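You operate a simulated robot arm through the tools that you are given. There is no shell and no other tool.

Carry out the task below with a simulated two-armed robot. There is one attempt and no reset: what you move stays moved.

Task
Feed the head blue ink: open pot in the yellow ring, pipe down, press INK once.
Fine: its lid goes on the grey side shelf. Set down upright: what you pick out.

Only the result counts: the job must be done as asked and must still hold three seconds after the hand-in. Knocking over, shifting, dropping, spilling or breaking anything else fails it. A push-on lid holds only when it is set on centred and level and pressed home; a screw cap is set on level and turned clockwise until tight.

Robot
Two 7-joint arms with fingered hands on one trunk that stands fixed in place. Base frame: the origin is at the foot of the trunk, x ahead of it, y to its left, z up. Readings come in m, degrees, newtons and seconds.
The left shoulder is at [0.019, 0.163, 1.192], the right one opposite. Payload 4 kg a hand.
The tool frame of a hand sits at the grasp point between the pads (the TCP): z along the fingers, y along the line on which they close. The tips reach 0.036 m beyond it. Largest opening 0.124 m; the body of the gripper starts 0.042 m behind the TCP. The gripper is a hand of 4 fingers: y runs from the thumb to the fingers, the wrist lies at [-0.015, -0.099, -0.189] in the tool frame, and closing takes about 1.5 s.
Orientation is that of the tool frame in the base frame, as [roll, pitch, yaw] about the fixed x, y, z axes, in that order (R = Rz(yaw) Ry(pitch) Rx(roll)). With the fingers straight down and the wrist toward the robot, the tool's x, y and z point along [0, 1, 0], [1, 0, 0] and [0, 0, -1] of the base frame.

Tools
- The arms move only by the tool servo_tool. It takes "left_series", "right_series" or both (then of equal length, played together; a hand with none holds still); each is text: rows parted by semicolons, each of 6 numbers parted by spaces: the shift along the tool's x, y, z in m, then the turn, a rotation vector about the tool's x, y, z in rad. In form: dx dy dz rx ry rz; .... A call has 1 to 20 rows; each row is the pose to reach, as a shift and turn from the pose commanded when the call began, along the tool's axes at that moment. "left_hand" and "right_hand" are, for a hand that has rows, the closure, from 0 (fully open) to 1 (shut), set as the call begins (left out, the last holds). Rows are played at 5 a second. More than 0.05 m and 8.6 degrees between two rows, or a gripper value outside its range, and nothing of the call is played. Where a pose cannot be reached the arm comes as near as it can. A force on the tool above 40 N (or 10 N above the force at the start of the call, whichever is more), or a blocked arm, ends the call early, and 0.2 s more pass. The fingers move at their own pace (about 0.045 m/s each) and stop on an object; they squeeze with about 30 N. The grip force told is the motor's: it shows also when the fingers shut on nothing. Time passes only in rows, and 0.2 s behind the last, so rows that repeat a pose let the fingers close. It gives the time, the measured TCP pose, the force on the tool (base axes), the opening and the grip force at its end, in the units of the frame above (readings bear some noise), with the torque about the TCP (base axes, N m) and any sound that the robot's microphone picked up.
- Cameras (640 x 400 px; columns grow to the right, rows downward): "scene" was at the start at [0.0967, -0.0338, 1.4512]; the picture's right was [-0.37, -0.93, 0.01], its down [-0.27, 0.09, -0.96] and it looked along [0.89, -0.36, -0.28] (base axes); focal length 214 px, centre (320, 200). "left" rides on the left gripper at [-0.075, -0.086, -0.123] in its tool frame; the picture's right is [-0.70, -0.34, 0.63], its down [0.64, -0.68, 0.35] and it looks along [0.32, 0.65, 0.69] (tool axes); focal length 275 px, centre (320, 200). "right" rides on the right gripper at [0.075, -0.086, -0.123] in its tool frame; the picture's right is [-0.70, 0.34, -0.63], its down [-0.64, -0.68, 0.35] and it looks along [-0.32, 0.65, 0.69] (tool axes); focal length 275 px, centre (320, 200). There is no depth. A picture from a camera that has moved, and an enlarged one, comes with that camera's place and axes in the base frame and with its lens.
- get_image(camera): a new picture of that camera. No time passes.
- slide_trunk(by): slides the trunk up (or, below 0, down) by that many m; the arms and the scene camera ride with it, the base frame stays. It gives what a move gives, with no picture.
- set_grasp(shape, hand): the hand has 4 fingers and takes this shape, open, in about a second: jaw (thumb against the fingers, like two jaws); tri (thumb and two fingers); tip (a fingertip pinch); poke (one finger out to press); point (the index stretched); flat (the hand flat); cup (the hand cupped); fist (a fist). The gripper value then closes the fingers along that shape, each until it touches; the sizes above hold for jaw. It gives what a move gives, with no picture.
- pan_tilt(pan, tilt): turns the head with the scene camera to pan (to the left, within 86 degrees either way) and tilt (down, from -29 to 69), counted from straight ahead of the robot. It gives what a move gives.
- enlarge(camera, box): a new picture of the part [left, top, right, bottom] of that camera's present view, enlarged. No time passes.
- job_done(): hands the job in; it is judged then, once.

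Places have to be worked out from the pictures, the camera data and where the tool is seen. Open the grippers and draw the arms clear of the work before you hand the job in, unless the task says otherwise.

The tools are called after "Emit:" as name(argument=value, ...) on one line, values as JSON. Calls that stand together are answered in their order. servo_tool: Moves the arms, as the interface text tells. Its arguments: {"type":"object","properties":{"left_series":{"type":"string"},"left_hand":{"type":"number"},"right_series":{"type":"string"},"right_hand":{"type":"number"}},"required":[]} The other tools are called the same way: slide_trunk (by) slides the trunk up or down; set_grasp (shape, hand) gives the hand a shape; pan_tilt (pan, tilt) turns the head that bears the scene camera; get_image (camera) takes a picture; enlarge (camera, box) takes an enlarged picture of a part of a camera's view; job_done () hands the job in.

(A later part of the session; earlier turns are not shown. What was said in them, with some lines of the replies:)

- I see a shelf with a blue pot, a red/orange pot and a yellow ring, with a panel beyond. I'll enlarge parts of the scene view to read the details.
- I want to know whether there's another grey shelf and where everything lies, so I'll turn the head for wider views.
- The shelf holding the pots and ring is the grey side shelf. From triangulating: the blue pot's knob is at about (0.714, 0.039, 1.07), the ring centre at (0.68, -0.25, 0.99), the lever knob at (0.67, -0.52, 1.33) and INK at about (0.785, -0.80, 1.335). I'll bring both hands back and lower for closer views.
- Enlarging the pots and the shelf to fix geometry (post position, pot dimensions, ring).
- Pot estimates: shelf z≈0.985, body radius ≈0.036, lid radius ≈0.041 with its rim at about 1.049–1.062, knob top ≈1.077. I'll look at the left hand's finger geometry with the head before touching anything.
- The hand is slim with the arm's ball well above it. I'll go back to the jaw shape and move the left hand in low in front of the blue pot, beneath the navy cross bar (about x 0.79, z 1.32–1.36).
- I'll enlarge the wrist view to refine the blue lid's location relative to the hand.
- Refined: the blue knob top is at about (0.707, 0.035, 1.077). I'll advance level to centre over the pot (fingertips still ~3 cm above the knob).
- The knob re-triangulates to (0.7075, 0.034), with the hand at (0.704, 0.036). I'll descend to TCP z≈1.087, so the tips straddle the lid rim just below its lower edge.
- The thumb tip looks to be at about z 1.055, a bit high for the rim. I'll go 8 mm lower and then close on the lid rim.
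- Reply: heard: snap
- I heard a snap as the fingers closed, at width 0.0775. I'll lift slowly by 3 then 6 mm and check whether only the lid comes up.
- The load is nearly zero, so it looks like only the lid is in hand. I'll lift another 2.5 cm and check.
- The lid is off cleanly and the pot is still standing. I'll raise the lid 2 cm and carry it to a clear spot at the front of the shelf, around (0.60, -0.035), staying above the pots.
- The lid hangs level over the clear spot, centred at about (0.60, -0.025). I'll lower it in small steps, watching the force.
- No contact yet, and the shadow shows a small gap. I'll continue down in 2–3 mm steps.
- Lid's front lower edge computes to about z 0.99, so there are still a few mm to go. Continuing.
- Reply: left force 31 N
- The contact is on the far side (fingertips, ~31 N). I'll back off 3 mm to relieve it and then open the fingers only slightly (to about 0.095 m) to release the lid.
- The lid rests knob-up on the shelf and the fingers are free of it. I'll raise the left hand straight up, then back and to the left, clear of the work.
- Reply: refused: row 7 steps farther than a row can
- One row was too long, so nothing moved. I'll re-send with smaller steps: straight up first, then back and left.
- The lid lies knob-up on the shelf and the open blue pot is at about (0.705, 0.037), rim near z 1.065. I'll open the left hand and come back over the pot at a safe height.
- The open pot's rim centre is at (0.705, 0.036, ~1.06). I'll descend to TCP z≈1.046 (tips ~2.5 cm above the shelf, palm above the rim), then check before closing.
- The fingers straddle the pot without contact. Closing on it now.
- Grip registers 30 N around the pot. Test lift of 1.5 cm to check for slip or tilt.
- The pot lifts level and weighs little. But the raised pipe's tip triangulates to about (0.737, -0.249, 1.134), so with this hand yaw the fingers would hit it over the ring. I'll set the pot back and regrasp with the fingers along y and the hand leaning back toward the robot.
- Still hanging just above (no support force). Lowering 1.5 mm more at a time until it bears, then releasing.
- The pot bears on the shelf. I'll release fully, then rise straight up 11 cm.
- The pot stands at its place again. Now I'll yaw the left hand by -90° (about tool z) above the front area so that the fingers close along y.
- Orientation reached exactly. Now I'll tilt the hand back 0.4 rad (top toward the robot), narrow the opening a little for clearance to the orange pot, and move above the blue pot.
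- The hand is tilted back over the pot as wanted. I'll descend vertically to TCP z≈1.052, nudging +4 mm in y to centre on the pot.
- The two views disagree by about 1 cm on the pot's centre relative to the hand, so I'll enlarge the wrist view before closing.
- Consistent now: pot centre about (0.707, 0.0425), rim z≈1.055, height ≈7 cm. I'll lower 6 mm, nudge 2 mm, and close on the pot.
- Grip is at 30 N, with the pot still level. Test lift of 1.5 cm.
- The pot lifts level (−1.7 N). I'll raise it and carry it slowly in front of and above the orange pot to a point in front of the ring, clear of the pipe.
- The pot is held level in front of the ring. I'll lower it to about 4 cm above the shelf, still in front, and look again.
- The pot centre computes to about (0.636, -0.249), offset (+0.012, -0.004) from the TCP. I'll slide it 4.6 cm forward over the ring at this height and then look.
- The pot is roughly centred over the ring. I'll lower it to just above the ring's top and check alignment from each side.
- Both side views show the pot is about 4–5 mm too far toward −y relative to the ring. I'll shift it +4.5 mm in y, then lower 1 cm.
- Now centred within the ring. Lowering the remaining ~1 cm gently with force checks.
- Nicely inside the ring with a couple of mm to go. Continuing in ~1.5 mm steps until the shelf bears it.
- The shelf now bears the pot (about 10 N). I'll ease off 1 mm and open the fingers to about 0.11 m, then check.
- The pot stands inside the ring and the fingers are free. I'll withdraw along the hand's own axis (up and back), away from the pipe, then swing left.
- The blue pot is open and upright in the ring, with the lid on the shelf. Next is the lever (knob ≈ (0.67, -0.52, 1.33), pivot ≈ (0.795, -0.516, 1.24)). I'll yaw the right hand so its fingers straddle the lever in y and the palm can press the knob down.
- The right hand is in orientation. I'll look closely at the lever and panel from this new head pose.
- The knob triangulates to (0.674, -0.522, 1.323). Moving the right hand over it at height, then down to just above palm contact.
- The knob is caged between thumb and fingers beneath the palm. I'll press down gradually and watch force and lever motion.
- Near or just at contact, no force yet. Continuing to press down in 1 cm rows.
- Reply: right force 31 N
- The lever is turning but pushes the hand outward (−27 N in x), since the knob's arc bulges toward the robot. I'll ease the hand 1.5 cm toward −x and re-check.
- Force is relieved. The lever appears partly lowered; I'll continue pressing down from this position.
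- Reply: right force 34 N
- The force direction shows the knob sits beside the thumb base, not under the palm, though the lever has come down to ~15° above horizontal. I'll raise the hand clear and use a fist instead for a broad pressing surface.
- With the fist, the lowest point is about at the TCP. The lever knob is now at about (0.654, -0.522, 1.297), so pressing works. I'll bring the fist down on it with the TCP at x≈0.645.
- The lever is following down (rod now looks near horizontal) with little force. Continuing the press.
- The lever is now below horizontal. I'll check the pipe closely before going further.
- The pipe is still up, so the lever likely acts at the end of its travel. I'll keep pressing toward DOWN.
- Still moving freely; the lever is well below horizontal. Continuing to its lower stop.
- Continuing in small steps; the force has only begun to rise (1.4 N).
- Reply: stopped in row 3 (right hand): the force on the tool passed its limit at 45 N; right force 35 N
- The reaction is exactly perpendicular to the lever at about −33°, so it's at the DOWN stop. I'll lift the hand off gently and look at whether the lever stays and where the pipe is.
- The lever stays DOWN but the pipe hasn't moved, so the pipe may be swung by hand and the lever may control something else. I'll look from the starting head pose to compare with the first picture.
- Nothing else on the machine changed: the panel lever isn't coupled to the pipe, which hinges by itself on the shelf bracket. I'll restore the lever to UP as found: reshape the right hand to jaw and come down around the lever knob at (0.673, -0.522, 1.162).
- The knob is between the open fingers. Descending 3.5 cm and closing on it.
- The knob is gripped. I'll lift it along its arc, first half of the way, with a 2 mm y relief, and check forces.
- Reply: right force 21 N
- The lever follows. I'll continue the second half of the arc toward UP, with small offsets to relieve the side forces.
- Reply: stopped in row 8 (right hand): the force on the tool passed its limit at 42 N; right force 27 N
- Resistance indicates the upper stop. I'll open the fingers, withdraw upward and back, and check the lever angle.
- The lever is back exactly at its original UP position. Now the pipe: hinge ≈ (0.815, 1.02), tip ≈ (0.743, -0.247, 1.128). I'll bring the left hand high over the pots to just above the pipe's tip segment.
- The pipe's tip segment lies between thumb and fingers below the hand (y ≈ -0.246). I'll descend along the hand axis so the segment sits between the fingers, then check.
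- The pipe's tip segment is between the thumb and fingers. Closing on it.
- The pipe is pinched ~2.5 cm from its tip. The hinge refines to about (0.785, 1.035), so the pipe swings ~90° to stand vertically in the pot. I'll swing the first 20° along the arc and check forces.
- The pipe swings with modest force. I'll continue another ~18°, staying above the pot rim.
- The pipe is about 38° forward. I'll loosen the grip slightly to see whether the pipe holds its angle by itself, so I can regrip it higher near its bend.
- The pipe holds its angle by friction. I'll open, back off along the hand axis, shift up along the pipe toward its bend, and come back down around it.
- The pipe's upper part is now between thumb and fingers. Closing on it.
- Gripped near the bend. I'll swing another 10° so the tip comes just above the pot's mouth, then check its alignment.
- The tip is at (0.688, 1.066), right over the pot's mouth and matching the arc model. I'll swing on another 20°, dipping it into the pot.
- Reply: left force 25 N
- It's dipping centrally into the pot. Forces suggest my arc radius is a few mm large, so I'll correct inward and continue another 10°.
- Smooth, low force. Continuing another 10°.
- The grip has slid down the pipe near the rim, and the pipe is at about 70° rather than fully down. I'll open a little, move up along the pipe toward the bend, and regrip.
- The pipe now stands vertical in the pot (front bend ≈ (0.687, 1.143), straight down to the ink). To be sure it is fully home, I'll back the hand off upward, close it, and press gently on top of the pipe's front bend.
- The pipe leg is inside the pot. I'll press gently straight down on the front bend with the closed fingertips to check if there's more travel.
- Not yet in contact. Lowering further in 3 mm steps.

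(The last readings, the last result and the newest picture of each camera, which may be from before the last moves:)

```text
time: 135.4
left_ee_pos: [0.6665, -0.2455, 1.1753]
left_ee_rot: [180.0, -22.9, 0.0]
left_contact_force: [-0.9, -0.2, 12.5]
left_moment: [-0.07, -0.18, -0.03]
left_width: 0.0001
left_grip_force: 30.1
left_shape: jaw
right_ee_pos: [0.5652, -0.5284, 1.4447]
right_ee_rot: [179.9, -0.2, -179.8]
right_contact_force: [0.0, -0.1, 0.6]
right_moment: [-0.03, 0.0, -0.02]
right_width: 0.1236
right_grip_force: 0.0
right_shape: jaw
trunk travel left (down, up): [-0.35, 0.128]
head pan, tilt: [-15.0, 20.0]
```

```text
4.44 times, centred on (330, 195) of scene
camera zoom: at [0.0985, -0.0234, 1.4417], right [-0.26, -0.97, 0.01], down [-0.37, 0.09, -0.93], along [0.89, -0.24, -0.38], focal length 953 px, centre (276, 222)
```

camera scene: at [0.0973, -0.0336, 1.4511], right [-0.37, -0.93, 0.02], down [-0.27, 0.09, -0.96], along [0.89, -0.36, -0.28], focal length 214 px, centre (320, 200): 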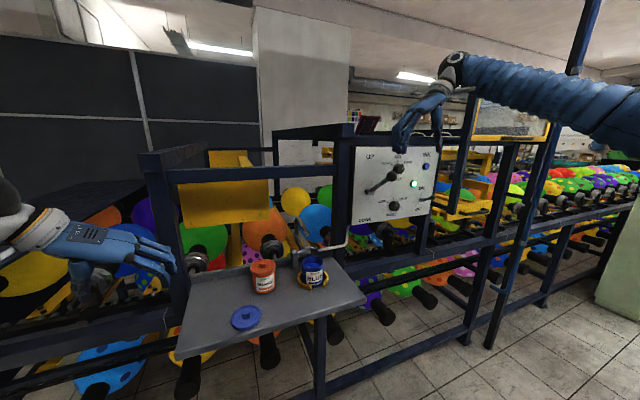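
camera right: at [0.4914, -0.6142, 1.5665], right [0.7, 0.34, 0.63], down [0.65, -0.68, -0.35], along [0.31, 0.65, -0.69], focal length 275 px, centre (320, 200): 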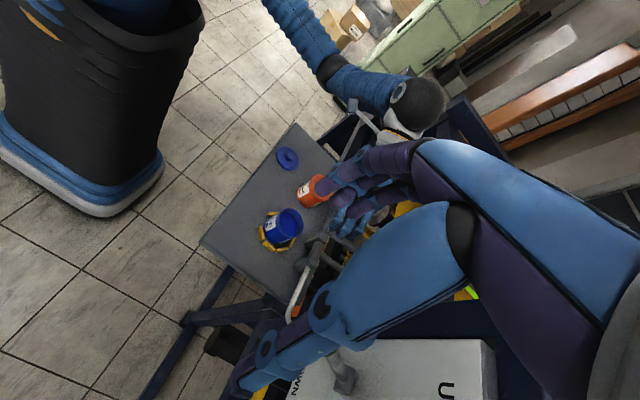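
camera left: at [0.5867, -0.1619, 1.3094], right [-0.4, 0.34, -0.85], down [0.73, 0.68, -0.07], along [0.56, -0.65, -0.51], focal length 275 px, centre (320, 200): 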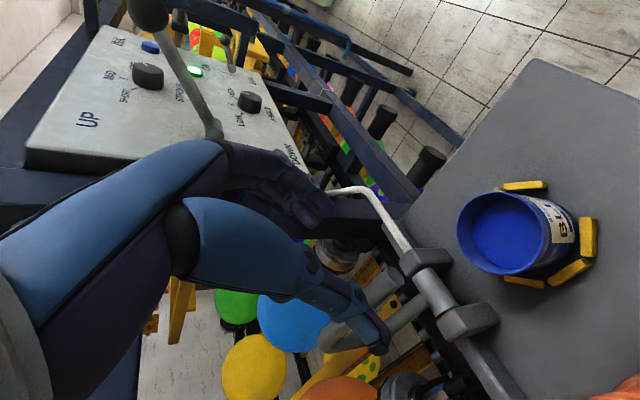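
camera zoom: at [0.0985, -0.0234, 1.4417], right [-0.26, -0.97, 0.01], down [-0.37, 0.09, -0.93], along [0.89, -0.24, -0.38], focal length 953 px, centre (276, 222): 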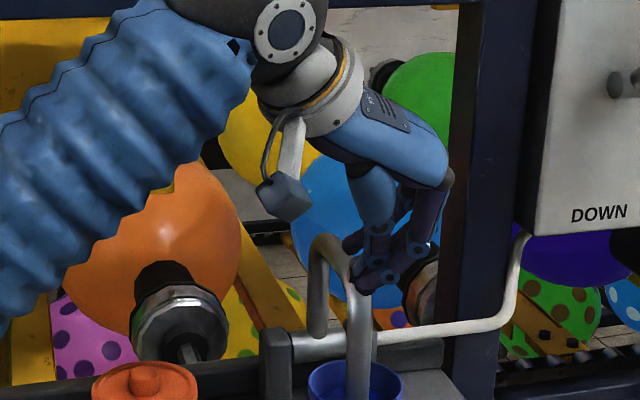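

Contact at 12.5 N. Pressing another 2–3 mm to see whether the pipe yields or is at its stop.

Emit:
servo_tool(left_series="-0.0006 0 0.0014 0 0 0; -0.0012 0 0.0028 0 0 0; -0.0012 0 0.0028 0 0 0")

Emit:
servo_tool(left_series="-0.0006 0 0.0014 0 0 0; -0.0012 0 0.0028 0 0 0; -0.0012 0 0.0028 0 0 0")

Emit:
enlarge(camera="scene", box=[290, 150, 370, 240])

```text
time: 136.2
left_ee_pos: [0.6652, -0.2459, 1.1732]
left_ee_rot: [179.9, -23.1, 0.1]
left_contact_force: [-0.3, 1.2, 29.7]
left_moment: [0.02, -0.5, 0.02]
left_width: 0.0
left_grip_force: 30.3
left_shape: jaw
right_ee_pos: [0.5633, -0.5272, 1.4472]
right_ee_rot: [179.9, 0.0, -179.8]
right_contact_force: [-0.3, 0.1, -0.4]
right_moment: [-0.04, 0.02, -0.03]
right_width: 0.1238
right_grip_force: 0.0
right_shape: jaw
trunk travel left (down, up): [-0.35, 0.128]
head pan, tilt: [-15.0, 20.0]
```

```text
time: 137.0
left_ee_pos: [0.6639, -0.2457, 1.1725]
left_ee_rot: [179.6, -23.2, 0.0]
left_contact_force: [-11.4, 7.5, 21.6]
left_moment: [0.2, -0.01, 0.1]
left_width: 0.0
left_grip_force: 29.7
left_shape: jaw
right_ee_pos: [0.5642, -0.5282, 1.4459]
right_ee_rot: [179.9, -0.2, -179.8]
right_contact_force: [-0.7, -0.2, -0.2]
right_moment: [-0.01, 0.03, -0.04]
right_width: 0.1237
right_grip_force: 0.1
right_shape: jaw
trunk travel left (down, up): [-0.35, 0.128]
head pan, tilt: [-15.0, 20.0]
stopped in row 3 (left hand): the force on the tool passed its limit at 41 N (the readings are from after the stop); the commanded pose is now the measured one
```

```text
4.44 times, centred on (330, 195) of scene
camera zoom: at [0.0979, -0.0226, 1.4413], right [-0.26, -0.97, 0.01], down [-0.37, 0.09, -0.93], along [0.89, -0.24, -0.38], focal length 953 px, centre (276, 222)
```

zoom: 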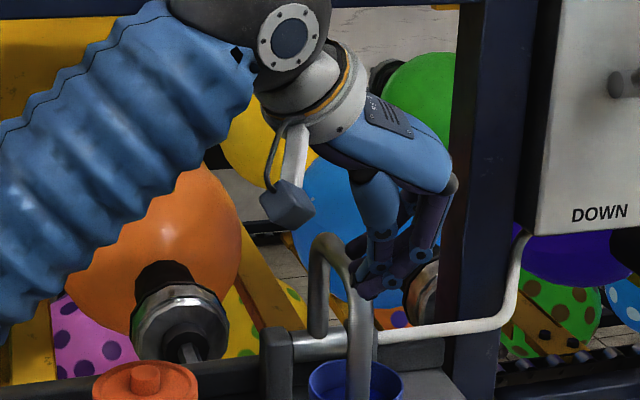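

The pipe holds firm at 40 N: it's at its down stop. I'll withdraw the left hand up and away to the left.

Emit:
servo_tool(left_series="0 0 -0.01 0 0 0; 0 0 -0.03 0 0 0; 0 0 -0.06 0 0 0; -0.01 -0.02 -0.085 0 0 0; -0.025 -0.06 -0.09 0 0 0; -0.04 -0.1 -0.09 0 0 0; -0.055 -0.14 -0.09 0 0 0; -0.07 -0.18 -0.09 0 0 0; -0.08 -0.22 -0.09 0 0 0; -0.09 -0.26 -0.09 0 0 0; -0.1 -0.3 -0.09 0 0 0; -0.11 -0.34 -0.09 0 0 0; -0.12 -0.38 -0.09 0 0 0; -0.13 -0.42 -0.09 0 0 0; -0.14 -0.45 -0.09 0 0 0", left_hand=0.9)

Emit:
enlarge(camera="scene", box=[240, 140, 400, 265])

Emit:
enlarge(camera="right", box=[200, 120, 400, 300])

```text
time: 140.2
left_ee_pos: [0.4999, 0.2026, 1.1976]
left_ee_rot: [179.8, -23.0, 0.0]
left_contact_force: [-0.1, 0.5, 1.2]
left_moment: [-0.03, -0.02, -0.02]
left_width: 0.0122
left_grip_force: 0.1
left_shape: jaw
right_ee_pos: [0.5642, -0.5277, 1.4459]
right_ee_rot: [179.9, -0.2, -179.7]
right_contact_force: [-0.7, 0.5, -0.7]
right_moment: [0.01, -0.02, -0.03]
right_width: 0.1239
right_grip_force: 0.0
right_shape: jaw
trunk travel left (down, up): [-0.35, 0.128]
head pan, tilt: [-15.0, 20.0]
```

```text
3.20 times, centred on (320, 202) of scene
camera zoom: at [0.0986, -0.0223, 1.4416], right [-0.26, -0.97, 0.01], down [-0.37, 0.09, -0.93], along [0.89, -0.24, -0.38], focal length 686 px, centre (320, 192)
```

zoom: 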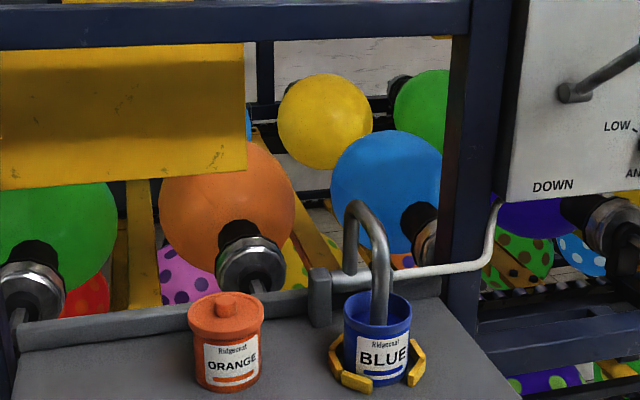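

```text
2.22 times, centred on (300, 210) of right
camera zoom: at [0.4896, -0.613, 1.5678], right [0.7, 0.34, 0.63], down [0.65, -0.68, -0.35], along [0.31, 0.65, -0.69], focal length 612 px, centre (364, 178)
```

zoom: 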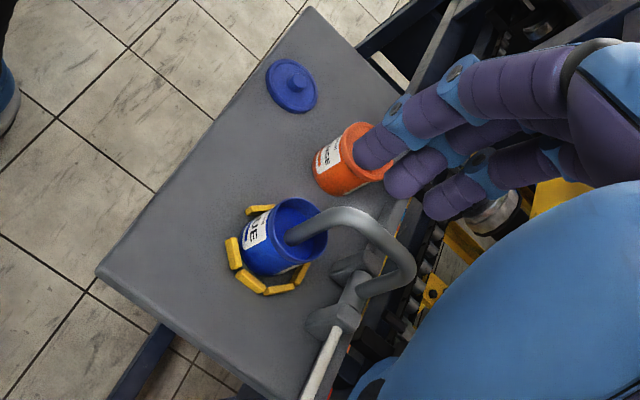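

The pipe is down in the blue pot with the ring, lid and orange pot all as intended. Next: INK. I'll set the right hand to the poke shape, yaw it back and move it back and right to prepare to point forward.

Emit:
set_grasp(shape="poke", hand="right")

Emit:
servo_tool(right_series="0.006 -0.008 0.002 0 0 0.14; 0.012 -0.016 0.004 0 0 0.28; 0.018 -0.024 0.007 0 0 0.42; 0.024 -0.033 0.01 0 0 0.56; 0.03 -0.042 0.012 0 0 0.7; 0.036 -0.051 0.014 0 0 0.84; 0.042 -0.06 0.017 0 0 0.98; 0.048 -0.069 0.02 0 0 1.12; 0.054 -0.078 0.022 0 0 1.26; 0.06 -0.086 0.024 0 0 1.4; 0.064 -0.092 0.026 0 0 1.5; 0.064 -0.092 0.026 0 0 1.571; 0.064 -0.092 0.026 0 0 1.571")

Emit:
pan_tilt(pan=-42, tilt=8)

Emit:
get_image(camera="scene")

Emit:
get_image(camera="right")

```text
time: 141.1
left_ee_pos: [0.5007, 0.202, 1.1976]
left_ee_rot: [-180.0, -23.1, 0.0]
left_contact_force: [0.0, -0.6, -0.5]
left_moment: [0.02, 0.03, 0.01]
left_width: 0.0122
left_grip_force: 0.1
left_shape: jaw
right_ee_pos: [0.5657, -0.5283, 1.4451]
right_ee_rot: [179.9, -0.3, -179.8]
right_contact_force: [0.0, -0.3, -0.1]
right_moment: [-0.01, -0.03, 0.0]
right_width: 0.0
right_grip_force: 0.0
right_shape: poke
trunk travel left (down, up): [-0.35, 0.128]
head pan, tilt: [-15.0, 20.0]
```

```text
time: 143.9
left_ee_pos: [0.5, 0.2017, 1.1984]
left_ee_rot: [179.8, -23.0, 0.1]
left_contact_force: [0.1, -1.4, 0.4]
left_moment: [0.02, 0.02, 0.01]
left_width: 0.0123
left_grip_force: 0.2
left_shape: jaw
right_ee_pos: [0.501, -0.6205, 1.4181]
right_ee_rot: [-179.7, -0.1, 90.1]
right_contact_force: [-0.3, 0.2, -0.2]
right_moment: [0.03, -0.02, -0.03]
right_width: 0.0002
right_grip_force: 0.1
right_shape: poke
trunk travel left (down, up): [-0.35, 0.128]
head pan, tilt: [-15.0, 20.0]
```

```text
time: 144.8
left_ee_pos: [0.501, 0.2016, 1.1986]
left_ee_rot: [179.9, -23.0, 0.0]
left_contact_force: [0.5, 0.0, 0.5]
left_moment: [-0.02, -0.02, -0.05]
left_width: 0.0123
left_grip_force: 0.2
left_shape: jaw
right_ee_pos: [0.5014, -0.6211, 1.4186]
right_ee_rot: [-179.8, -0.1, 90.2]
right_contact_force: [-1.2, 0.7, -1.2]
right_moment: [-0.01, -0.02, 0.02]
right_width: 0.0
right_grip_force: 0.0
right_shape: poke
trunk travel left (down, up): [-0.35, 0.128]
head pan, tilt: [-42.0, 8.0]
```

```text
taken
camera scene: at [0.0791, -0.0612, 1.4618], right [-0.67, -0.74, 0.03], down [-0.14, 0.09, -0.99], along [0.73, -0.66, -0.17], focal length 214 px, centre (320, 200)
```

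scene: 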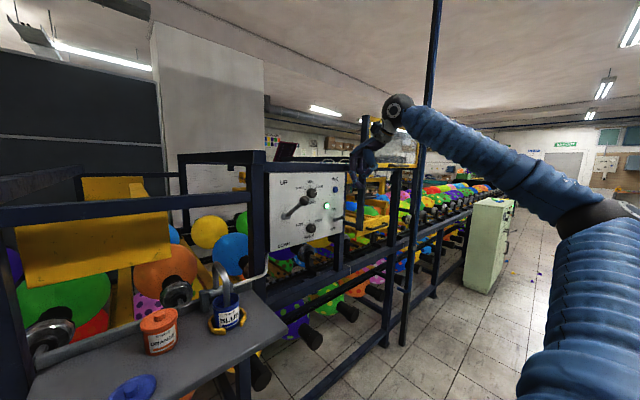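

```text
taken
camera right: at [0.4153, -0.5457, 1.5403], right [0.34, -0.7, 0.63], down [-0.68, -0.65, -0.34], along [0.65, -0.31, -0.69], focal length 275 px, centre (320, 200)
```

right: 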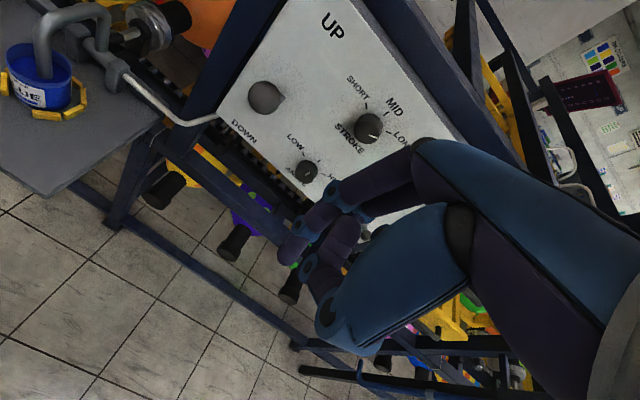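

The poke shape has one finger extended roughly along the tool axis. I'll enlarge to see the finger and the INK button.

Emit:
enlarge(camera="right", box=[240, 60, 480, 300])

Emit:
enlarge(camera="scene", box=[260, 90, 420, 260])

```text
1.67 times, centred on (360, 180) of right
camera zoom: at [0.4153, -0.5457, 1.5403], right [0.34, -0.7, 0.63], down [-0.68, -0.65, -0.34], along [0.65, -0.31, -0.69], focal length 459 px, centre (253, 233)
```

zoom: 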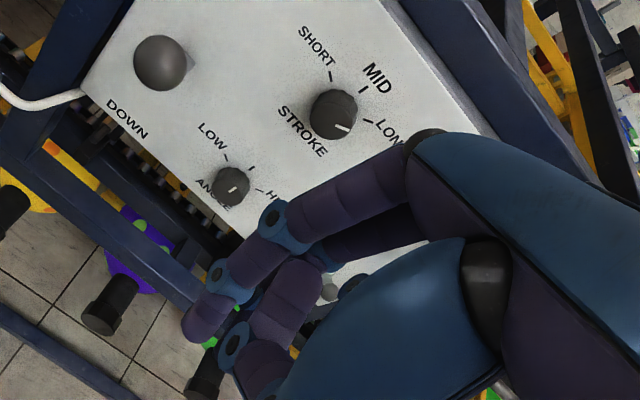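

```text
2.35 times, centred on (340, 175) of scene
camera zoom: at [0.0791, -0.0612, 1.4618], right [-0.67, -0.74, 0.03], down [-0.14, 0.09, -0.99], along [0.73, -0.66, -0.17], focal length 505 px, centre (273, 259)
```

zoom: 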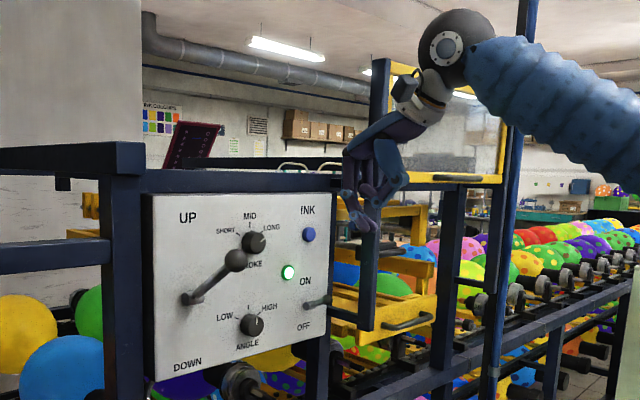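

INK triangulates to about (0.787, -0.80, 1.334). I'll tilt the right hand forward (about its x axis) so that the finger points at the panel, while moving sideways in front of the button, still ~20 cm back.

Emit:
servo_tool(right_series="-0.012 0.003 0.004 -0.14 0 0; -0.025 0.006 0.009 -0.28 0 0; -0.038 0.01 0.013 -0.42 0 0; -0.052 0.014 0.018 -0.56 0 0; -0.066 0.018 0.023 -0.7 0 0; -0.08 0.022 0.028 -0.84 0 0; -0.094 0.026 0.033 -0.98 0 0; -0.108 0.03 0.038 -1.12 0 0; -0.122 0.034 0.043 -1.26 0 0; -0.136 0.04 0.048 -1.4 0 0; -0.15 0.045 0.053 -1.5 0 0; -0.159 0.049 0.058 -1.571 0 0; -0.159 0.049 0.058 -1.571 0 0")

Emit:
get_image(camera="scene")

Emit:
get_image(camera="right")

```text
time: 147.6
left_ee_pos: [0.5, 0.2027, 1.199]
left_ee_rot: [179.9, -23.0, 0.0]
left_contact_force: [0.9, -0.1, -0.3]
left_moment: [0.01, 0.02, -0.02]
left_width: 0.0122
left_grip_force: 0.1
left_shape: jaw
right_ee_pos: [0.5485, -0.779, 1.3614]
right_ee_rot: [90.1, -0.1, 90.1]
right_contact_force: [-0.4, -0.1, 0.3]
right_moment: [0.01, 0.03, 0.0]
right_width: 0.0
right_grip_force: 0.1
right_shape: poke
trunk travel left (down, up): [-0.35, 0.128]
head pan, tilt: [-42.0, 8.0]
```

```text
taken
camera scene: at [0.0787, -0.061, 1.4619], right [-0.67, -0.74, 0.03], down [-0.14, 0.09, -0.99], along [0.73, -0.66, -0.17], focal length 214 px, centre (320, 200)
```

scene: 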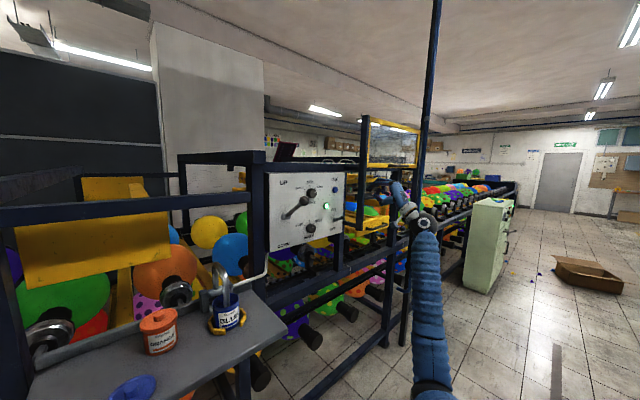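

```text
taken
camera right: at [0.4264, -0.704, 1.2746], right [-0.63, -0.7, 0.34], down [0.35, -0.64, -0.68], along [0.69, -0.31, 0.65], focal length 275 px, centre (320, 200)
```

right: 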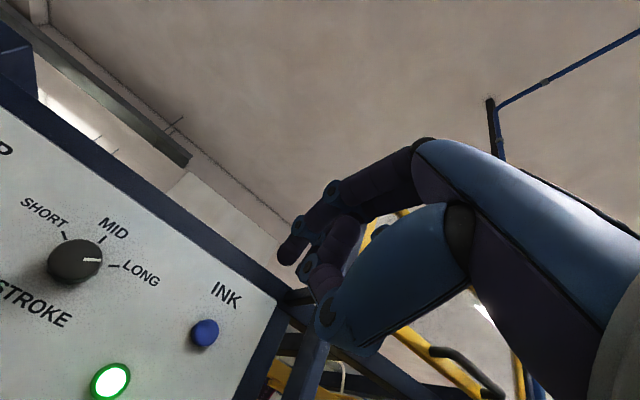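

The finger now points at the panel; INK re-triangulates to (0.787, -0.809, 1.332). I'll enlarge both views to locate the fingertip.

Emit:
enlarge(camera="scene", box=[300, 150, 440, 250])

Emit:
enlarge(camera="right", box=[160, 160, 400, 380])

```text
4.00 times, centred on (370, 200) of scene
camera zoom: at [0.0787, -0.061, 1.4619], right [-0.67, -0.74, 0.03], down [-0.14, 0.09, -0.99], along [0.73, -0.66, -0.17], focal length 858 px, centre (120, 200)
```

zoom: 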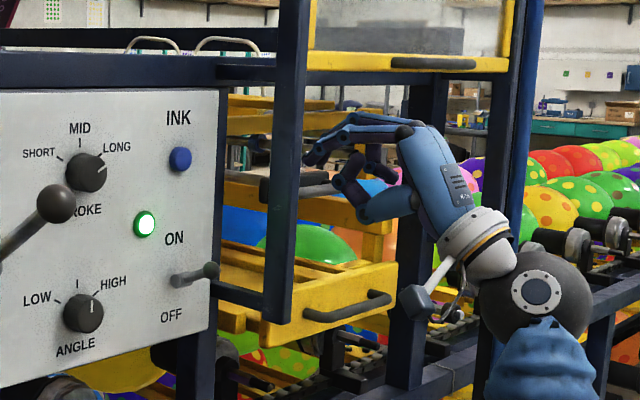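

```text
1.82 times, centred on (280, 270) of right
camera zoom: at [0.4264, -0.704, 1.2746], right [-0.63, -0.7, 0.34], down [0.35, -0.64, -0.68], along [0.69, -0.31, 0.65], focal length 500 px, centre (393, 73)
```

zoom: 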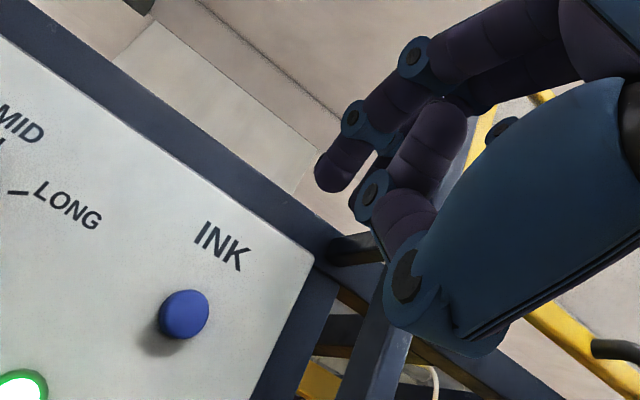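

The fingertip is at about (0.586, -0.771, 1.359), i.e. 3.7 cm ahead of the TCP. I'll align it with INK (y -0.803, z 1.332) and advance to ~3 cm in front of the button.

Emit:
servo_tool(right_series="-0.016 -0.014 0 0 0 0; -0.032 -0.027 0 0 0 0; -0.032 -0.027 0.03 0 0 0; -0.032 -0.027 0.06 0 0 0; -0.032 -0.027 0.09 0 0 0; -0.032 -0.027 0.12 0 0 0; -0.032 -0.027 0.145 0 0 0; -0.032 -0.027 0.165 0 0 0; -0.032 -0.027 0.165 0 0 0")

Emit:
enlarge(camera="scene", box=[300, 150, 440, 250])

Emit:
enlarge(camera="right", box=[160, 160, 400, 380])

```text
time: 149.6
left_ee_pos: [0.5013, 0.2026, 1.198]
left_ee_rot: [179.9, -23.1, 0.1]
left_contact_force: [-0.4, 0.3, -0.9]
left_moment: [-0.01, -0.02, -0.01]
left_width: 0.0122
left_grip_force: 0.1
left_shape: jaw
right_ee_pos: [0.717, -0.8099, 1.3336]
right_ee_rot: [90.2, -0.1, 90.3]
right_contact_force: [0.6, 0.1, -0.2]
right_moment: [0.02, -0.03, 0.01]
right_width: 0.0
right_grip_force: 0.0
right_shape: poke
trunk travel left (down, up): [-0.35, 0.128]
head pan, tilt: [-42.0, 8.0]
```

```text
4.00 times, centred on (370, 200) of scene
camera zoom: at [0.0788, -0.0613, 1.4619], right [-0.67, -0.74, 0.03], down [-0.14, 0.09, -0.99], along [0.73, -0.66, -0.17], focal length 858 px, centre (120, 200)
```

zoom: 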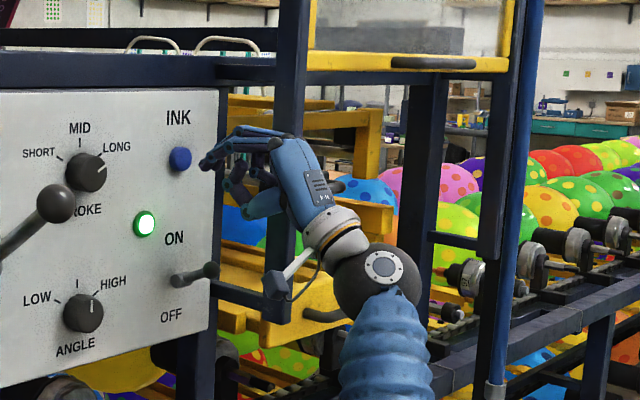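

```text
1.82 times, centred on (280, 270) of right
camera zoom: at [0.5934, -0.7357, 1.2468], right [-0.63, -0.7, 0.34], down [0.35, -0.64, -0.68], along [0.69, -0.31, 0.65], focal length 500 px, centre (393, 73)
```

zoom: 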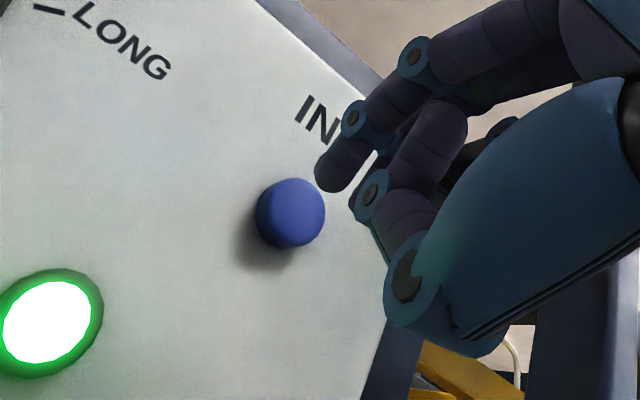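

Alignment errors from the two views are within about ±6 mm of centre, opposite in sign, so I'll go straight in. Advancing 2 cm and re-checking before contact.

Emit:
servo_tool(right_series="0 -0.001 0.008 0 0 0; 0 -0.002 0.015 0 0 0; 0 -0.002 0.015 0 0 0")

Emit:
enlarge(camera="scene", box=[320, 165, 380, 215])

Emit:
enlarge(camera="right", box=[200, 180, 360, 320])

```text
time: 150.4
left_ee_pos: [0.5003, 0.2037, 1.1983]
left_ee_rot: [179.9, -23.0, 0.1]
left_contact_force: [0.1, -0.4, -1.1]
left_moment: [0.02, -0.04, -0.03]
left_width: 0.0122
left_grip_force: 0.0
left_shape: jaw
right_ee_pos: [0.7308, -0.811, 1.3318]
right_ee_rot: [90.2, -0.1, 90.2]
right_contact_force: [-0.9, 0.1, 1.0]
right_moment: [-0.05, 0.0, 0.02]
right_width: 0.0002
right_grip_force: 0.0
right_shape: poke
trunk travel left (down, up): [-0.35, 0.128]
head pan, tilt: [-42.0, 8.0]
```

```text
8.00 times, centred on (350, 190) of scene
camera zoom: at [0.079, -0.0612, 1.4619], right [-0.67, -0.74, 0.03], down [-0.14, 0.09, -0.99], along [0.73, -0.66, -0.17], focal length 1716 px, centre (80, 280)
```

zoom: 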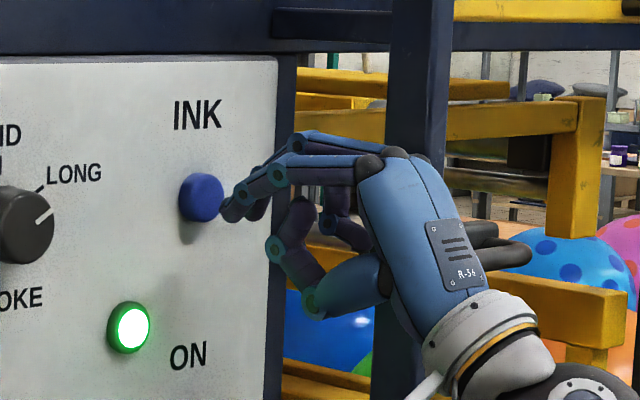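

```text
2.86 times, centred on (280, 250) of right
camera zoom: at [0.6077, -0.7353, 1.2453], right [-0.63, -0.7, 0.34], down [0.35, -0.64, -0.68], along [0.7, -0.31, 0.65], focal length 786 px, centre (434, 57)
```

zoom: 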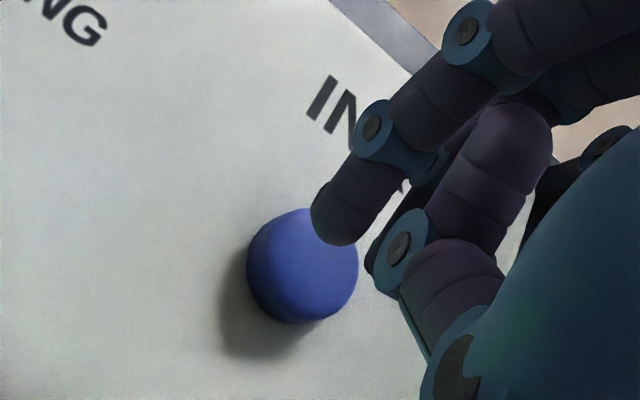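

The fingertip is about 1–1.5 cm from the button and within its face. Small −2 mm y correction, then advancing in small steps listening for the click.

Emit:
servo_tool(right_series="-0.002 0 0.003 0 0 0; -0.002 0 0.006 0 0 0; -0.002 0 0.008 0 0 0; -0.002 0 0.008 0 0 0")

Emit:
enlarge(camera="scene", box=[320, 165, 380, 215])

Emit:
enlarge(camera="right", box=[200, 180, 360, 320])

```text
time: 151.4
left_ee_pos: [0.5003, 0.2025, 1.1991]
left_ee_rot: [179.8, -23.0, -0.1]
left_contact_force: [-0.1, 0.9, -0.1]
left_moment: [-0.02, -0.02, -0.02]
left_width: 0.0119
left_grip_force: 0.0
left_shape: jaw
right_ee_pos: [0.7394, -0.8113, 1.3297]
right_ee_rot: [90.2, -0.1, 90.2]
right_contact_force: [-0.8, 0.2, 0.1]
right_moment: [0.0, -0.01, 0.01]
right_width: 0.0
right_grip_force: 0.2
right_shape: poke
trunk travel left (down, up): [-0.35, 0.128]
head pan, tilt: [-42.0, 8.0]
```

```text
8.00 times, centred on (350, 190) of scene
camera zoom: at [0.0791, -0.0612, 1.4618], right [-0.67, -0.74, 0.03], down [-0.14, 0.09, -0.99], along [0.73, -0.66, -0.17], focal length 1716 px, centre (80, 280)
```

zoom: 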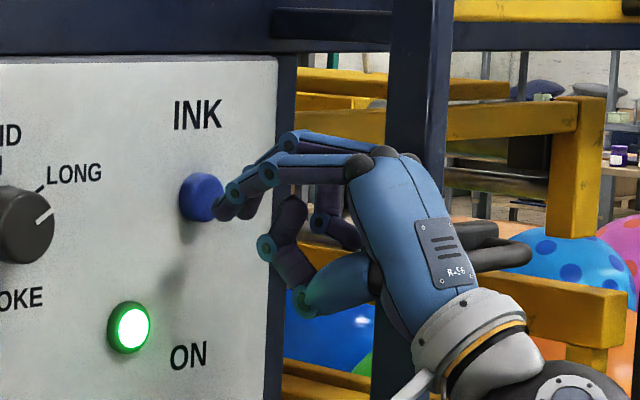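

```text
2.86 times, centred on (280, 250) of right
camera zoom: at [0.6159, -0.7371, 1.2449], right [-0.63, -0.7, 0.34], down [0.35, -0.64, -0.68], along [0.7, -0.31, 0.65], focal length 786 px, centre (434, 57)
```

zoom: 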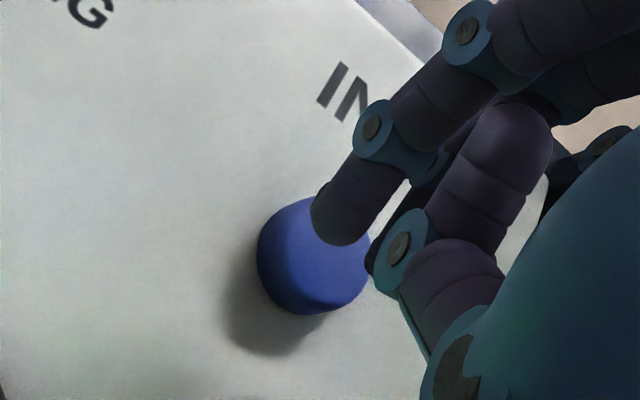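

Nearly touching, within the button's face. Advancing 2 mm at a time.

Emit:
servo_tool(right_series="0 0 0.002 0 0 0; 0 0 0.004 0 0 0; 0 0 0.004 0 0 0")

Emit:
servo_tool(right_series="0 0 0.002 0 0 0; 0 0 0.004 0 0 0; 0 0 0.004 0 0 0")

```text
time: 152.2
left_ee_pos: [0.5006, 0.2025, 1.1978]
left_ee_rot: [179.9, -23.0, 0.0]
left_contact_force: [-0.3, -0.3, 0.2]
left_moment: [-0.01, 0.0, 0.02]
left_width: 0.0122
left_grip_force: 0.1
left_shape: jaw
right_ee_pos: [0.7431, -0.8106, 1.3316]
right_ee_rot: [90.2, -0.1, 90.2]
right_contact_force: [0.6, -0.9, 0.7]
right_moment: [-0.02, 0.03, 0.03]
right_width: 0.0
right_grip_force: 0.0
right_shape: poke
trunk travel left (down, up): [-0.35, 0.128]
head pan, tilt: [-42.0, 8.0]
```

```text
time: 153.0
left_ee_pos: [0.5001, 0.2023, 1.1984]
left_ee_rot: [179.9, -23.0, 0.1]
left_contact_force: [0.2, 0.0, 0.1]
left_moment: [0.03, -0.01, 0.01]
left_width: 0.0121
left_grip_force: 0.1
left_shape: jaw
right_ee_pos: [0.7466, -0.8124, 1.331]
right_ee_rot: [90.2, -0.1, 90.3]
right_contact_force: [0.3, 0.2, 0.1]
right_moment: [-0.01, 0.0, 0.02]
right_width: 0.0001
right_grip_force: 0.1
right_shape: poke
trunk travel left (down, up): [-0.35, 0.128]
head pan, tilt: [-42.0, 8.0]
```

No contact yet (no force); checking the view again.

Emit:
enlarge(camera="scene", box=[320, 165, 380, 215])

Emit:
enlarge(camera="right", box=[200, 180, 360, 320])

```text
8.00 times, centred on (350, 190) of scene
camera zoom: at [0.0791, -0.0612, 1.4618], right [-0.67, -0.74, 0.03], down [-0.14, 0.09, -0.99], along [0.73, -0.66, -0.17], focal length 1716 px, centre (80, 280)
```

zoom: 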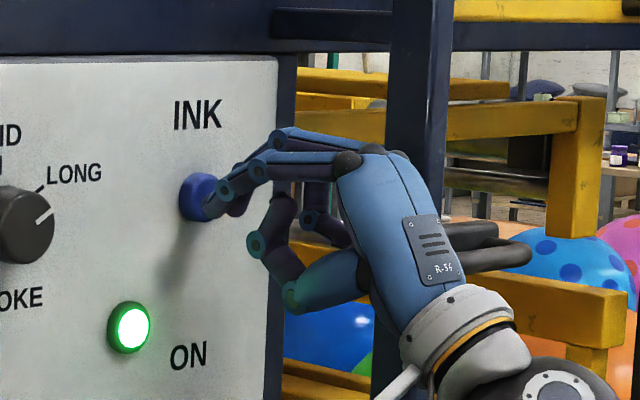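

```text
2.86 times, centred on (280, 250) of right
camera zoom: at [0.6237, -0.7367, 1.2457], right [-0.63, -0.7, 0.34], down [0.35, -0.64, -0.68], along [0.69, -0.31, 0.65], focal length 786 px, centre (434, 57)
```

zoom: 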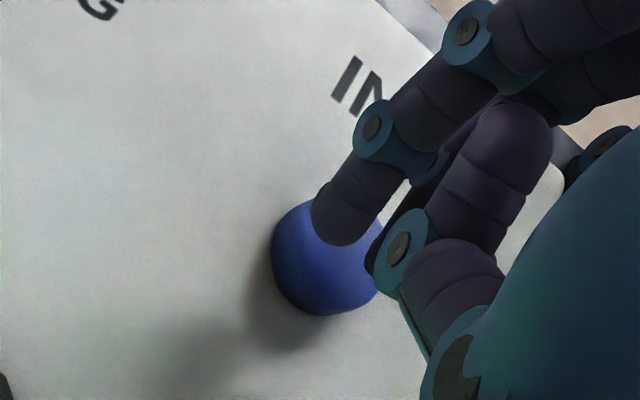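

The fingertip is now over the button in both views. Continuing with 2 mm steps.

Emit:
servo_tool(right_series="0 0 0.002 0 0 0; 0 0 0.004 0 0 0; 0 0 0.004 0 0 0")

```text
time: 153.8
left_ee_pos: [0.5015, 0.2026, 1.1988]
left_ee_rot: [179.9, -23.0, 0.1]
left_contact_force: [0.2, -0.2, -0.3]
left_moment: [0.03, -0.04, 0.0]
left_width: 0.0121
left_grip_force: 0.0
left_shape: jaw
right_ee_pos: [0.7512, -0.8111, 1.3323]
right_ee_rot: [90.1, -0.1, 90.2]
right_contact_force: [0.6, -1.1, -0.2]
right_moment: [0.02, 0.01, 0.01]
right_width: 0.0
right_grip_force: 0.1
right_shape: poke
trunk travel left (down, up): [-0.35, 0.128]
head pan, tilt: [-42.0, 8.0]
```

Still no contact; another 3 mm.

Emit:
servo_tool(right_series="0 0 0.002 0 0 0; 0 0 0.003 0 0 0; 0 0 0.003 0 0 0")

```text
time: 154.6
left_ee_pos: [0.5006, 0.2029, 1.1994]
left_ee_rot: [179.9, -23.0, 0.0]
left_contact_force: [-1.0, 0.6, 1.1]
left_moment: [0.01, -0.01, -0.01]
left_width: 0.012
left_grip_force: 0.0
left_shape: jaw
right_ee_pos: [0.7544, -0.8123, 1.3322]
right_ee_rot: [90.2, -0.1, 90.1]
right_contact_force: [0.3, -0.3, -0.2]
right_moment: [0.0, -0.05, -0.03]
right_width: 0.0
right_grip_force: 0.0
right_shape: poke
trunk travel left (down, up): [-0.35, 0.128]
head pan, tilt: [-42.0, 8.0]
```

Another 3 mm, then a look.

Emit:
servo_tool(right_series="0 0 0.0015 0 0 0; 0 0 0.003 0 0 0; 0 0 0.003 0 0 0")

Emit:
enlarge(camera="scene", box=[320, 165, 380, 215])

Emit:
enlarge(camera="right", box=[200, 180, 360, 320])

```text
time: 155.4
left_ee_pos: [0.5001, 0.2026, 1.1983]
left_ee_rot: [179.9, -23.0, 0.1]
left_contact_force: [0.1, 0.0, -0.1]
left_moment: [-0.05, 0.01, -0.01]
left_width: 0.0124
left_grip_force: 0.1
left_shape: jaw
right_ee_pos: [0.7574, -0.811, 1.333]
right_ee_rot: [90.2, -0.1, 90.4]
right_contact_force: [-1.7, -0.1, -0.3]
right_moment: [-0.04, 0.02, -0.03]
right_width: 0.0
right_grip_force: 0.0
right_shape: poke
trunk travel left (down, up): [-0.35, 0.128]
head pan, tilt: [-42.0, 8.0]
```

```text
8.00 times, centred on (350, 190) of scene
camera zoom: at [0.0789, -0.0612, 1.4619], right [-0.67, -0.74, 0.03], down [-0.14, 0.09, -0.99], along [0.73, -0.66, -0.17], focal length 1716 px, centre (80, 280)
```

zoom: 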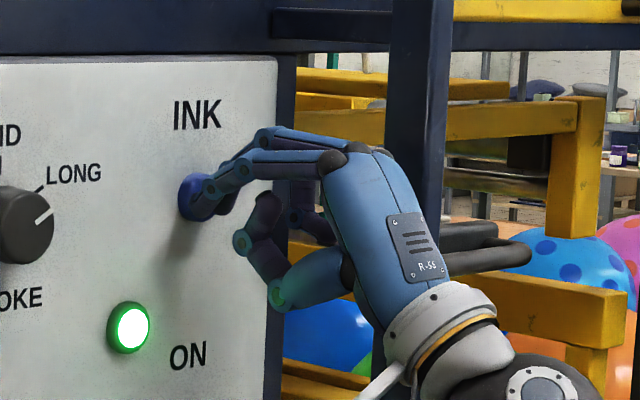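

```text
2.86 times, centred on (280, 250) of right
camera zoom: at [0.6342, -0.7366, 1.2456], right [-0.63, -0.7, 0.34], down [0.35, -0.64, -0.68], along [0.69, -0.31, 0.65], focal length 786 px, centre (434, 57)
```

zoom: 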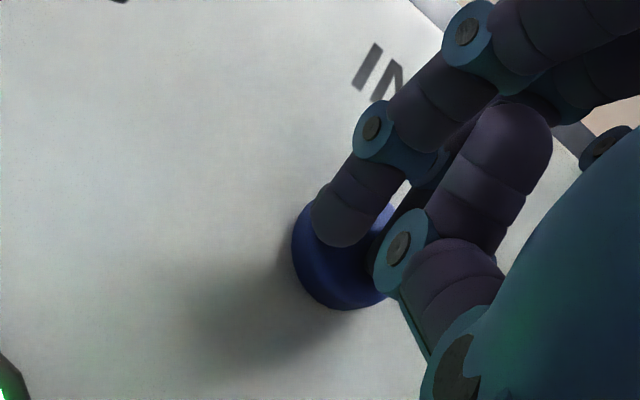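

First contact (−1.7 N), with the fingertip on the button face. Pressing in now, watching for the click.

Emit:
servo_tool(right_series="0 0 0.0015 0 0 0; 0 0 0.003 0 0 0; 0 0 0.003 0 0 0")

```text
time: 156.2
left_ee_pos: [0.5006, 0.2023, 1.1987]
left_ee_rot: [179.9, -22.9, 0.0]
left_contact_force: [0.3, 1.1, -0.2]
left_moment: [0.01, 0.03, 0.0]
left_width: 0.0124
left_grip_force: 0.1
left_shape: jaw
right_ee_pos: [0.7597, -0.8127, 1.333]
right_ee_rot: [90.2, -0.1, 90.2]
right_contact_force: [-4.2, 0.8, 1.3]
right_moment: [0.0, -0.01, 0.06]
right_width: 0.0
right_grip_force: 0.0
right_shape: poke
trunk travel left (down, up): [-0.35, 0.128]
head pan, tilt: [-42.0, 8.0]
heard: click
```

Click heard: INK pressed once. I'll withdraw the finger straight back, then pull the right arm clear.

Emit:
servo_tool(right_series="0 0 -0.01 0 0 0; 0 0 -0.03 0 0 0; 0 0 -0.06 0 0 0; 0 0 -0.1 0 0 0; 0 0 -0.14 0 0 0; 0 0 -0.18 0 0 0; 0 0 -0.22 0 0 0; 0 0 -0.26 0 0 0; 0 0 -0.26 0 0 0")

Emit:
get_image(camera="scene")

Emit:
enlarge(camera="scene", box=[250, 150, 350, 250])

Emit:
enlarge(camera="scene", box=[80, 240, 300, 400])

```text
time: 158.2
left_ee_pos: [0.5011, 0.2024, 1.1979]
left_ee_rot: [179.8, -22.8, 0.1]
left_contact_force: [-0.6, 0.1, 0.0]
left_moment: [0.02, 0.03, -0.02]
left_width: 0.012
left_grip_force: 0.1
left_shape: jaw
right_ee_pos: [0.4994, -0.8116, 1.3287]
right_ee_rot: [90.2, -0.1, 90.1]
right_contact_force: [0.3, 0.7, 0.2]
right_moment: [0.02, 0.01, 0.01]
right_width: 0.0
right_grip_force: 0.0
right_shape: poke
trunk travel left (down, up): [-0.35, 0.128]
head pan, tilt: [-42.0, 8.0]
```

```text
taken
camera scene: at [0.0798, -0.0611, 1.4618], right [-0.67, -0.74, 0.03], down [-0.14, 0.09, -0.99], along [0.73, -0.66, -0.17], focal length 214 px, centre (320, 200)
```

scene: 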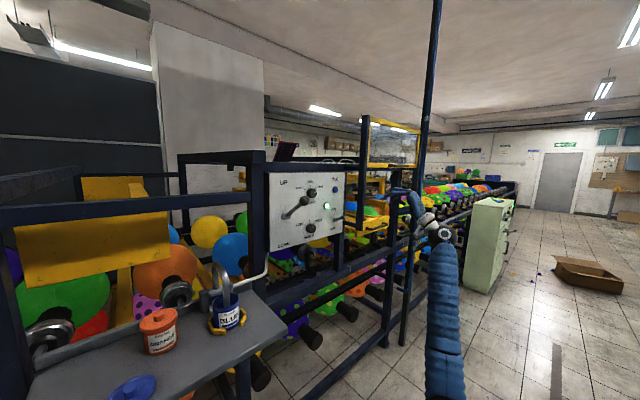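

```text
4.00 times, centred on (300, 200) of scene
camera zoom: at [0.0798, -0.0611, 1.4618], right [-0.67, -0.74, 0.03], down [-0.14, 0.09, -0.99], along [0.73, -0.66, -0.17], focal length 858 px, centre (400, 200)
```

zoom: 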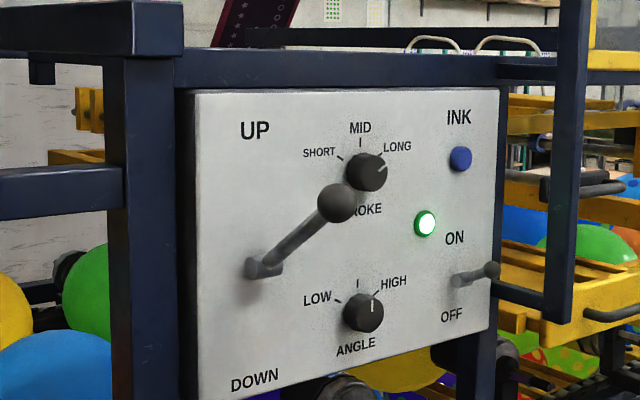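

```text
2.50 times, centred on (190, 320) of scene
camera zoom: at [0.0798, -0.0611, 1.4618], right [-0.67, -0.74, 0.03], down [-0.14, 0.09, -0.99], along [0.73, -0.66, -0.17], focal length 536 px, centre (645, -100)
```

zoom: 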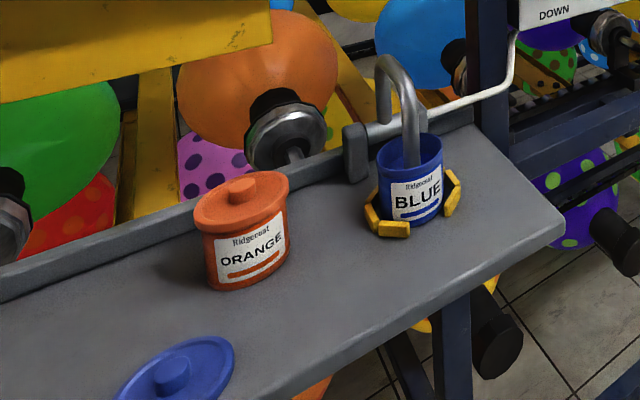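

Everything is in place: the panel is unchanged apart from the single INK press, pipe down in the open blue pot within the ring. I'll open both hands and move the left arm a bit further away.

Emit:
set_grasp(shape="jaw", hand="right")

Emit:
servo_tool(left_series="-0.02 -0.02 -0.03 0 0 0; -0.04 -0.04 -0.06 0 0 0; -0.06 -0.06 -0.08 0 0 0; -0.06 -0.08 -0.08 0 0 0; -0.06 -0.08 -0.08 0 0 0; -0.06 -0.08 -0.08 0 0 0; -0.06 -0.08 -0.08 0 0 0", right_series="0 0 -0.01 0 0 0; 0 0 -0.02 0 0 0; 0 0 -0.02 0 0 0; 0 0 -0.02 0 0 0; 0 0 -0.02 0 0 0; 0 0 -0.02 0 0 0; 0 0 -0.02 0 0 0", left_hand=0, right_hand=0)

Emit:
pan_tilt(pan=-12, tilt=28)

Emit:
get_image(camera="scene")

Emit:
enlarge(camera="scene", box=[230, 120, 410, 260])

```text
time: 159.1
left_ee_pos: [0.5012, 0.2028, 1.1983]
left_ee_rot: [180.0, -22.9, 0.0]
left_contact_force: [0.3, -0.4, -0.3]
left_moment: [-0.04, 0.01, 0.01]
left_width: 0.0121
left_grip_force: 0.1
left_shape: jaw
right_ee_pos: [0.5001, -0.8132, 1.3287]
right_ee_rot: [90.1, -0.1, 90.3]
right_contact_force: [-0.8, -1.1, -0.1]
right_moment: [-0.02, 0.0, 0.03]
right_width: 0.1242
right_grip_force: 0.2
right_shape: jaw
trunk travel left (down, up): [-0.35, 0.128]
head pan, tilt: [-42.0, 8.0]
```

```text
time: 160.7
left_ee_pos: [0.4155, 0.2828, 1.2453]
left_ee_rot: [179.9, -23.0, 0.0]
left_contact_force: [-0.5, 0.3, -1.1]
left_moment: [0.03, -0.04, -0.02]
left_width: 0.1237
left_grip_force: 0.1
left_shape: jaw
right_ee_pos: [0.4781, -0.8147, 1.3314]
right_ee_rot: [90.2, -0.1, 90.3]
right_contact_force: [-0.7, -0.5, 0.4]
right_moment: [0.01, 0.0, 0.02]
right_width: 0.1239
right_grip_force: 0.0
right_shape: jaw
trunk travel left (down, up): [-0.35, 0.128]
head pan, tilt: [-42.0, 8.0]
```

```text
time: 161.6
left_ee_pos: [0.4165, 0.2825, 1.243]
left_ee_rot: [180.0, -22.9, 0.0]
left_contact_force: [0.3, 0.4, -0.2]
left_moment: [-0.01, 0.0, 0.0]
left_width: 0.1234
left_grip_force: 0.1
left_shape: jaw
right_ee_pos: [0.4785, -0.8148, 1.3311]
right_ee_rot: [90.2, -0.1, 90.2]
right_contact_force: [-0.2, 0.0, 0.7]
right_moment: [-0.01, -0.02, 0.01]
right_width: 0.1241
right_grip_force: 0.1
right_shape: jaw
trunk travel left (down, up): [-0.35, 0.128]
head pan, tilt: [-12.0, 28.0]
```

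```text
taken
camera scene: at [0.0981, -0.0183, 1.4287], right [-0.21, -0.98, 0.01], down [-0.49, 0.1, -0.86], along [0.84, -0.18, -0.5], focal length 214 px, centre (320, 200)
```

scene: 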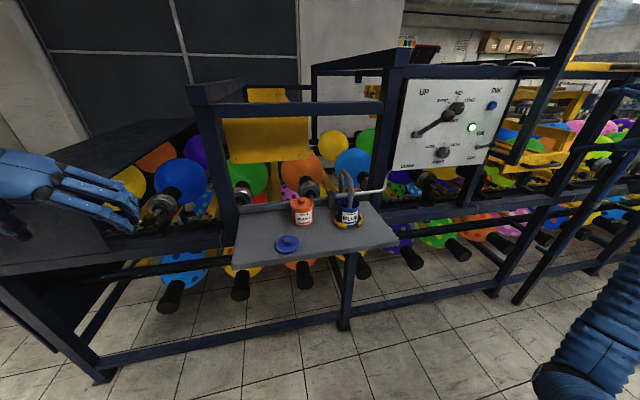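

```text
2.86 times, centred on (320, 190) of scene
camera zoom: at [0.0981, -0.0183, 1.4287], right [-0.21, -0.98, 0.01], down [-0.49, 0.1, -0.86], along [0.84, -0.18, -0.5], focal length 613 px, centre (320, 229)
```

zoom: 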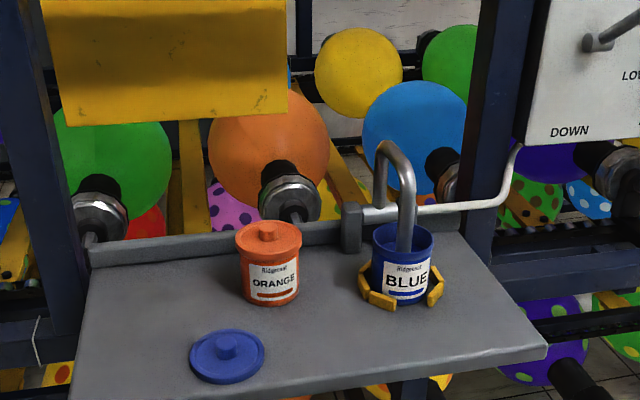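

The final view shows the open blue pot upright in the yellow ring with the pipe down in it. Its lid lies knob-up on the grey shelf, the orange pot is untouched, the lever is at UP, and INK has been pressed once. Both hands are open and clear, so I'm handing in.

Emit:
job_done()

```text
The job is handed in.
```

I've handed in the job. The open blue pot stands upright in the yellow ring with the pipe down in it, and I pressed INK once, with one click heard. The hand-in gave no verdict, so I can't say whether it passed.

- **Lid:** it came off the blue pot with a snap and now lies knob-up on the grey side shelf.
- **Pipe:** it stands upright in the pot, at its lower stop. It did not move when pressed with 40 N.
- **Lever mistake:** I first took the UP/DOWN lever on the panel for the pipe control and moved it to DOWN. It doesn't move the pipe, so I put it back to UP, where it matches the first picture. If the check counts that movement, it could cost the job.
- **Everything else:** in the last pictures the orange pot, the ring, the knobs and the ON/OFF switch look as they did at the start. I saw no spills.

Both hands were open and clear of the work before I handed in.
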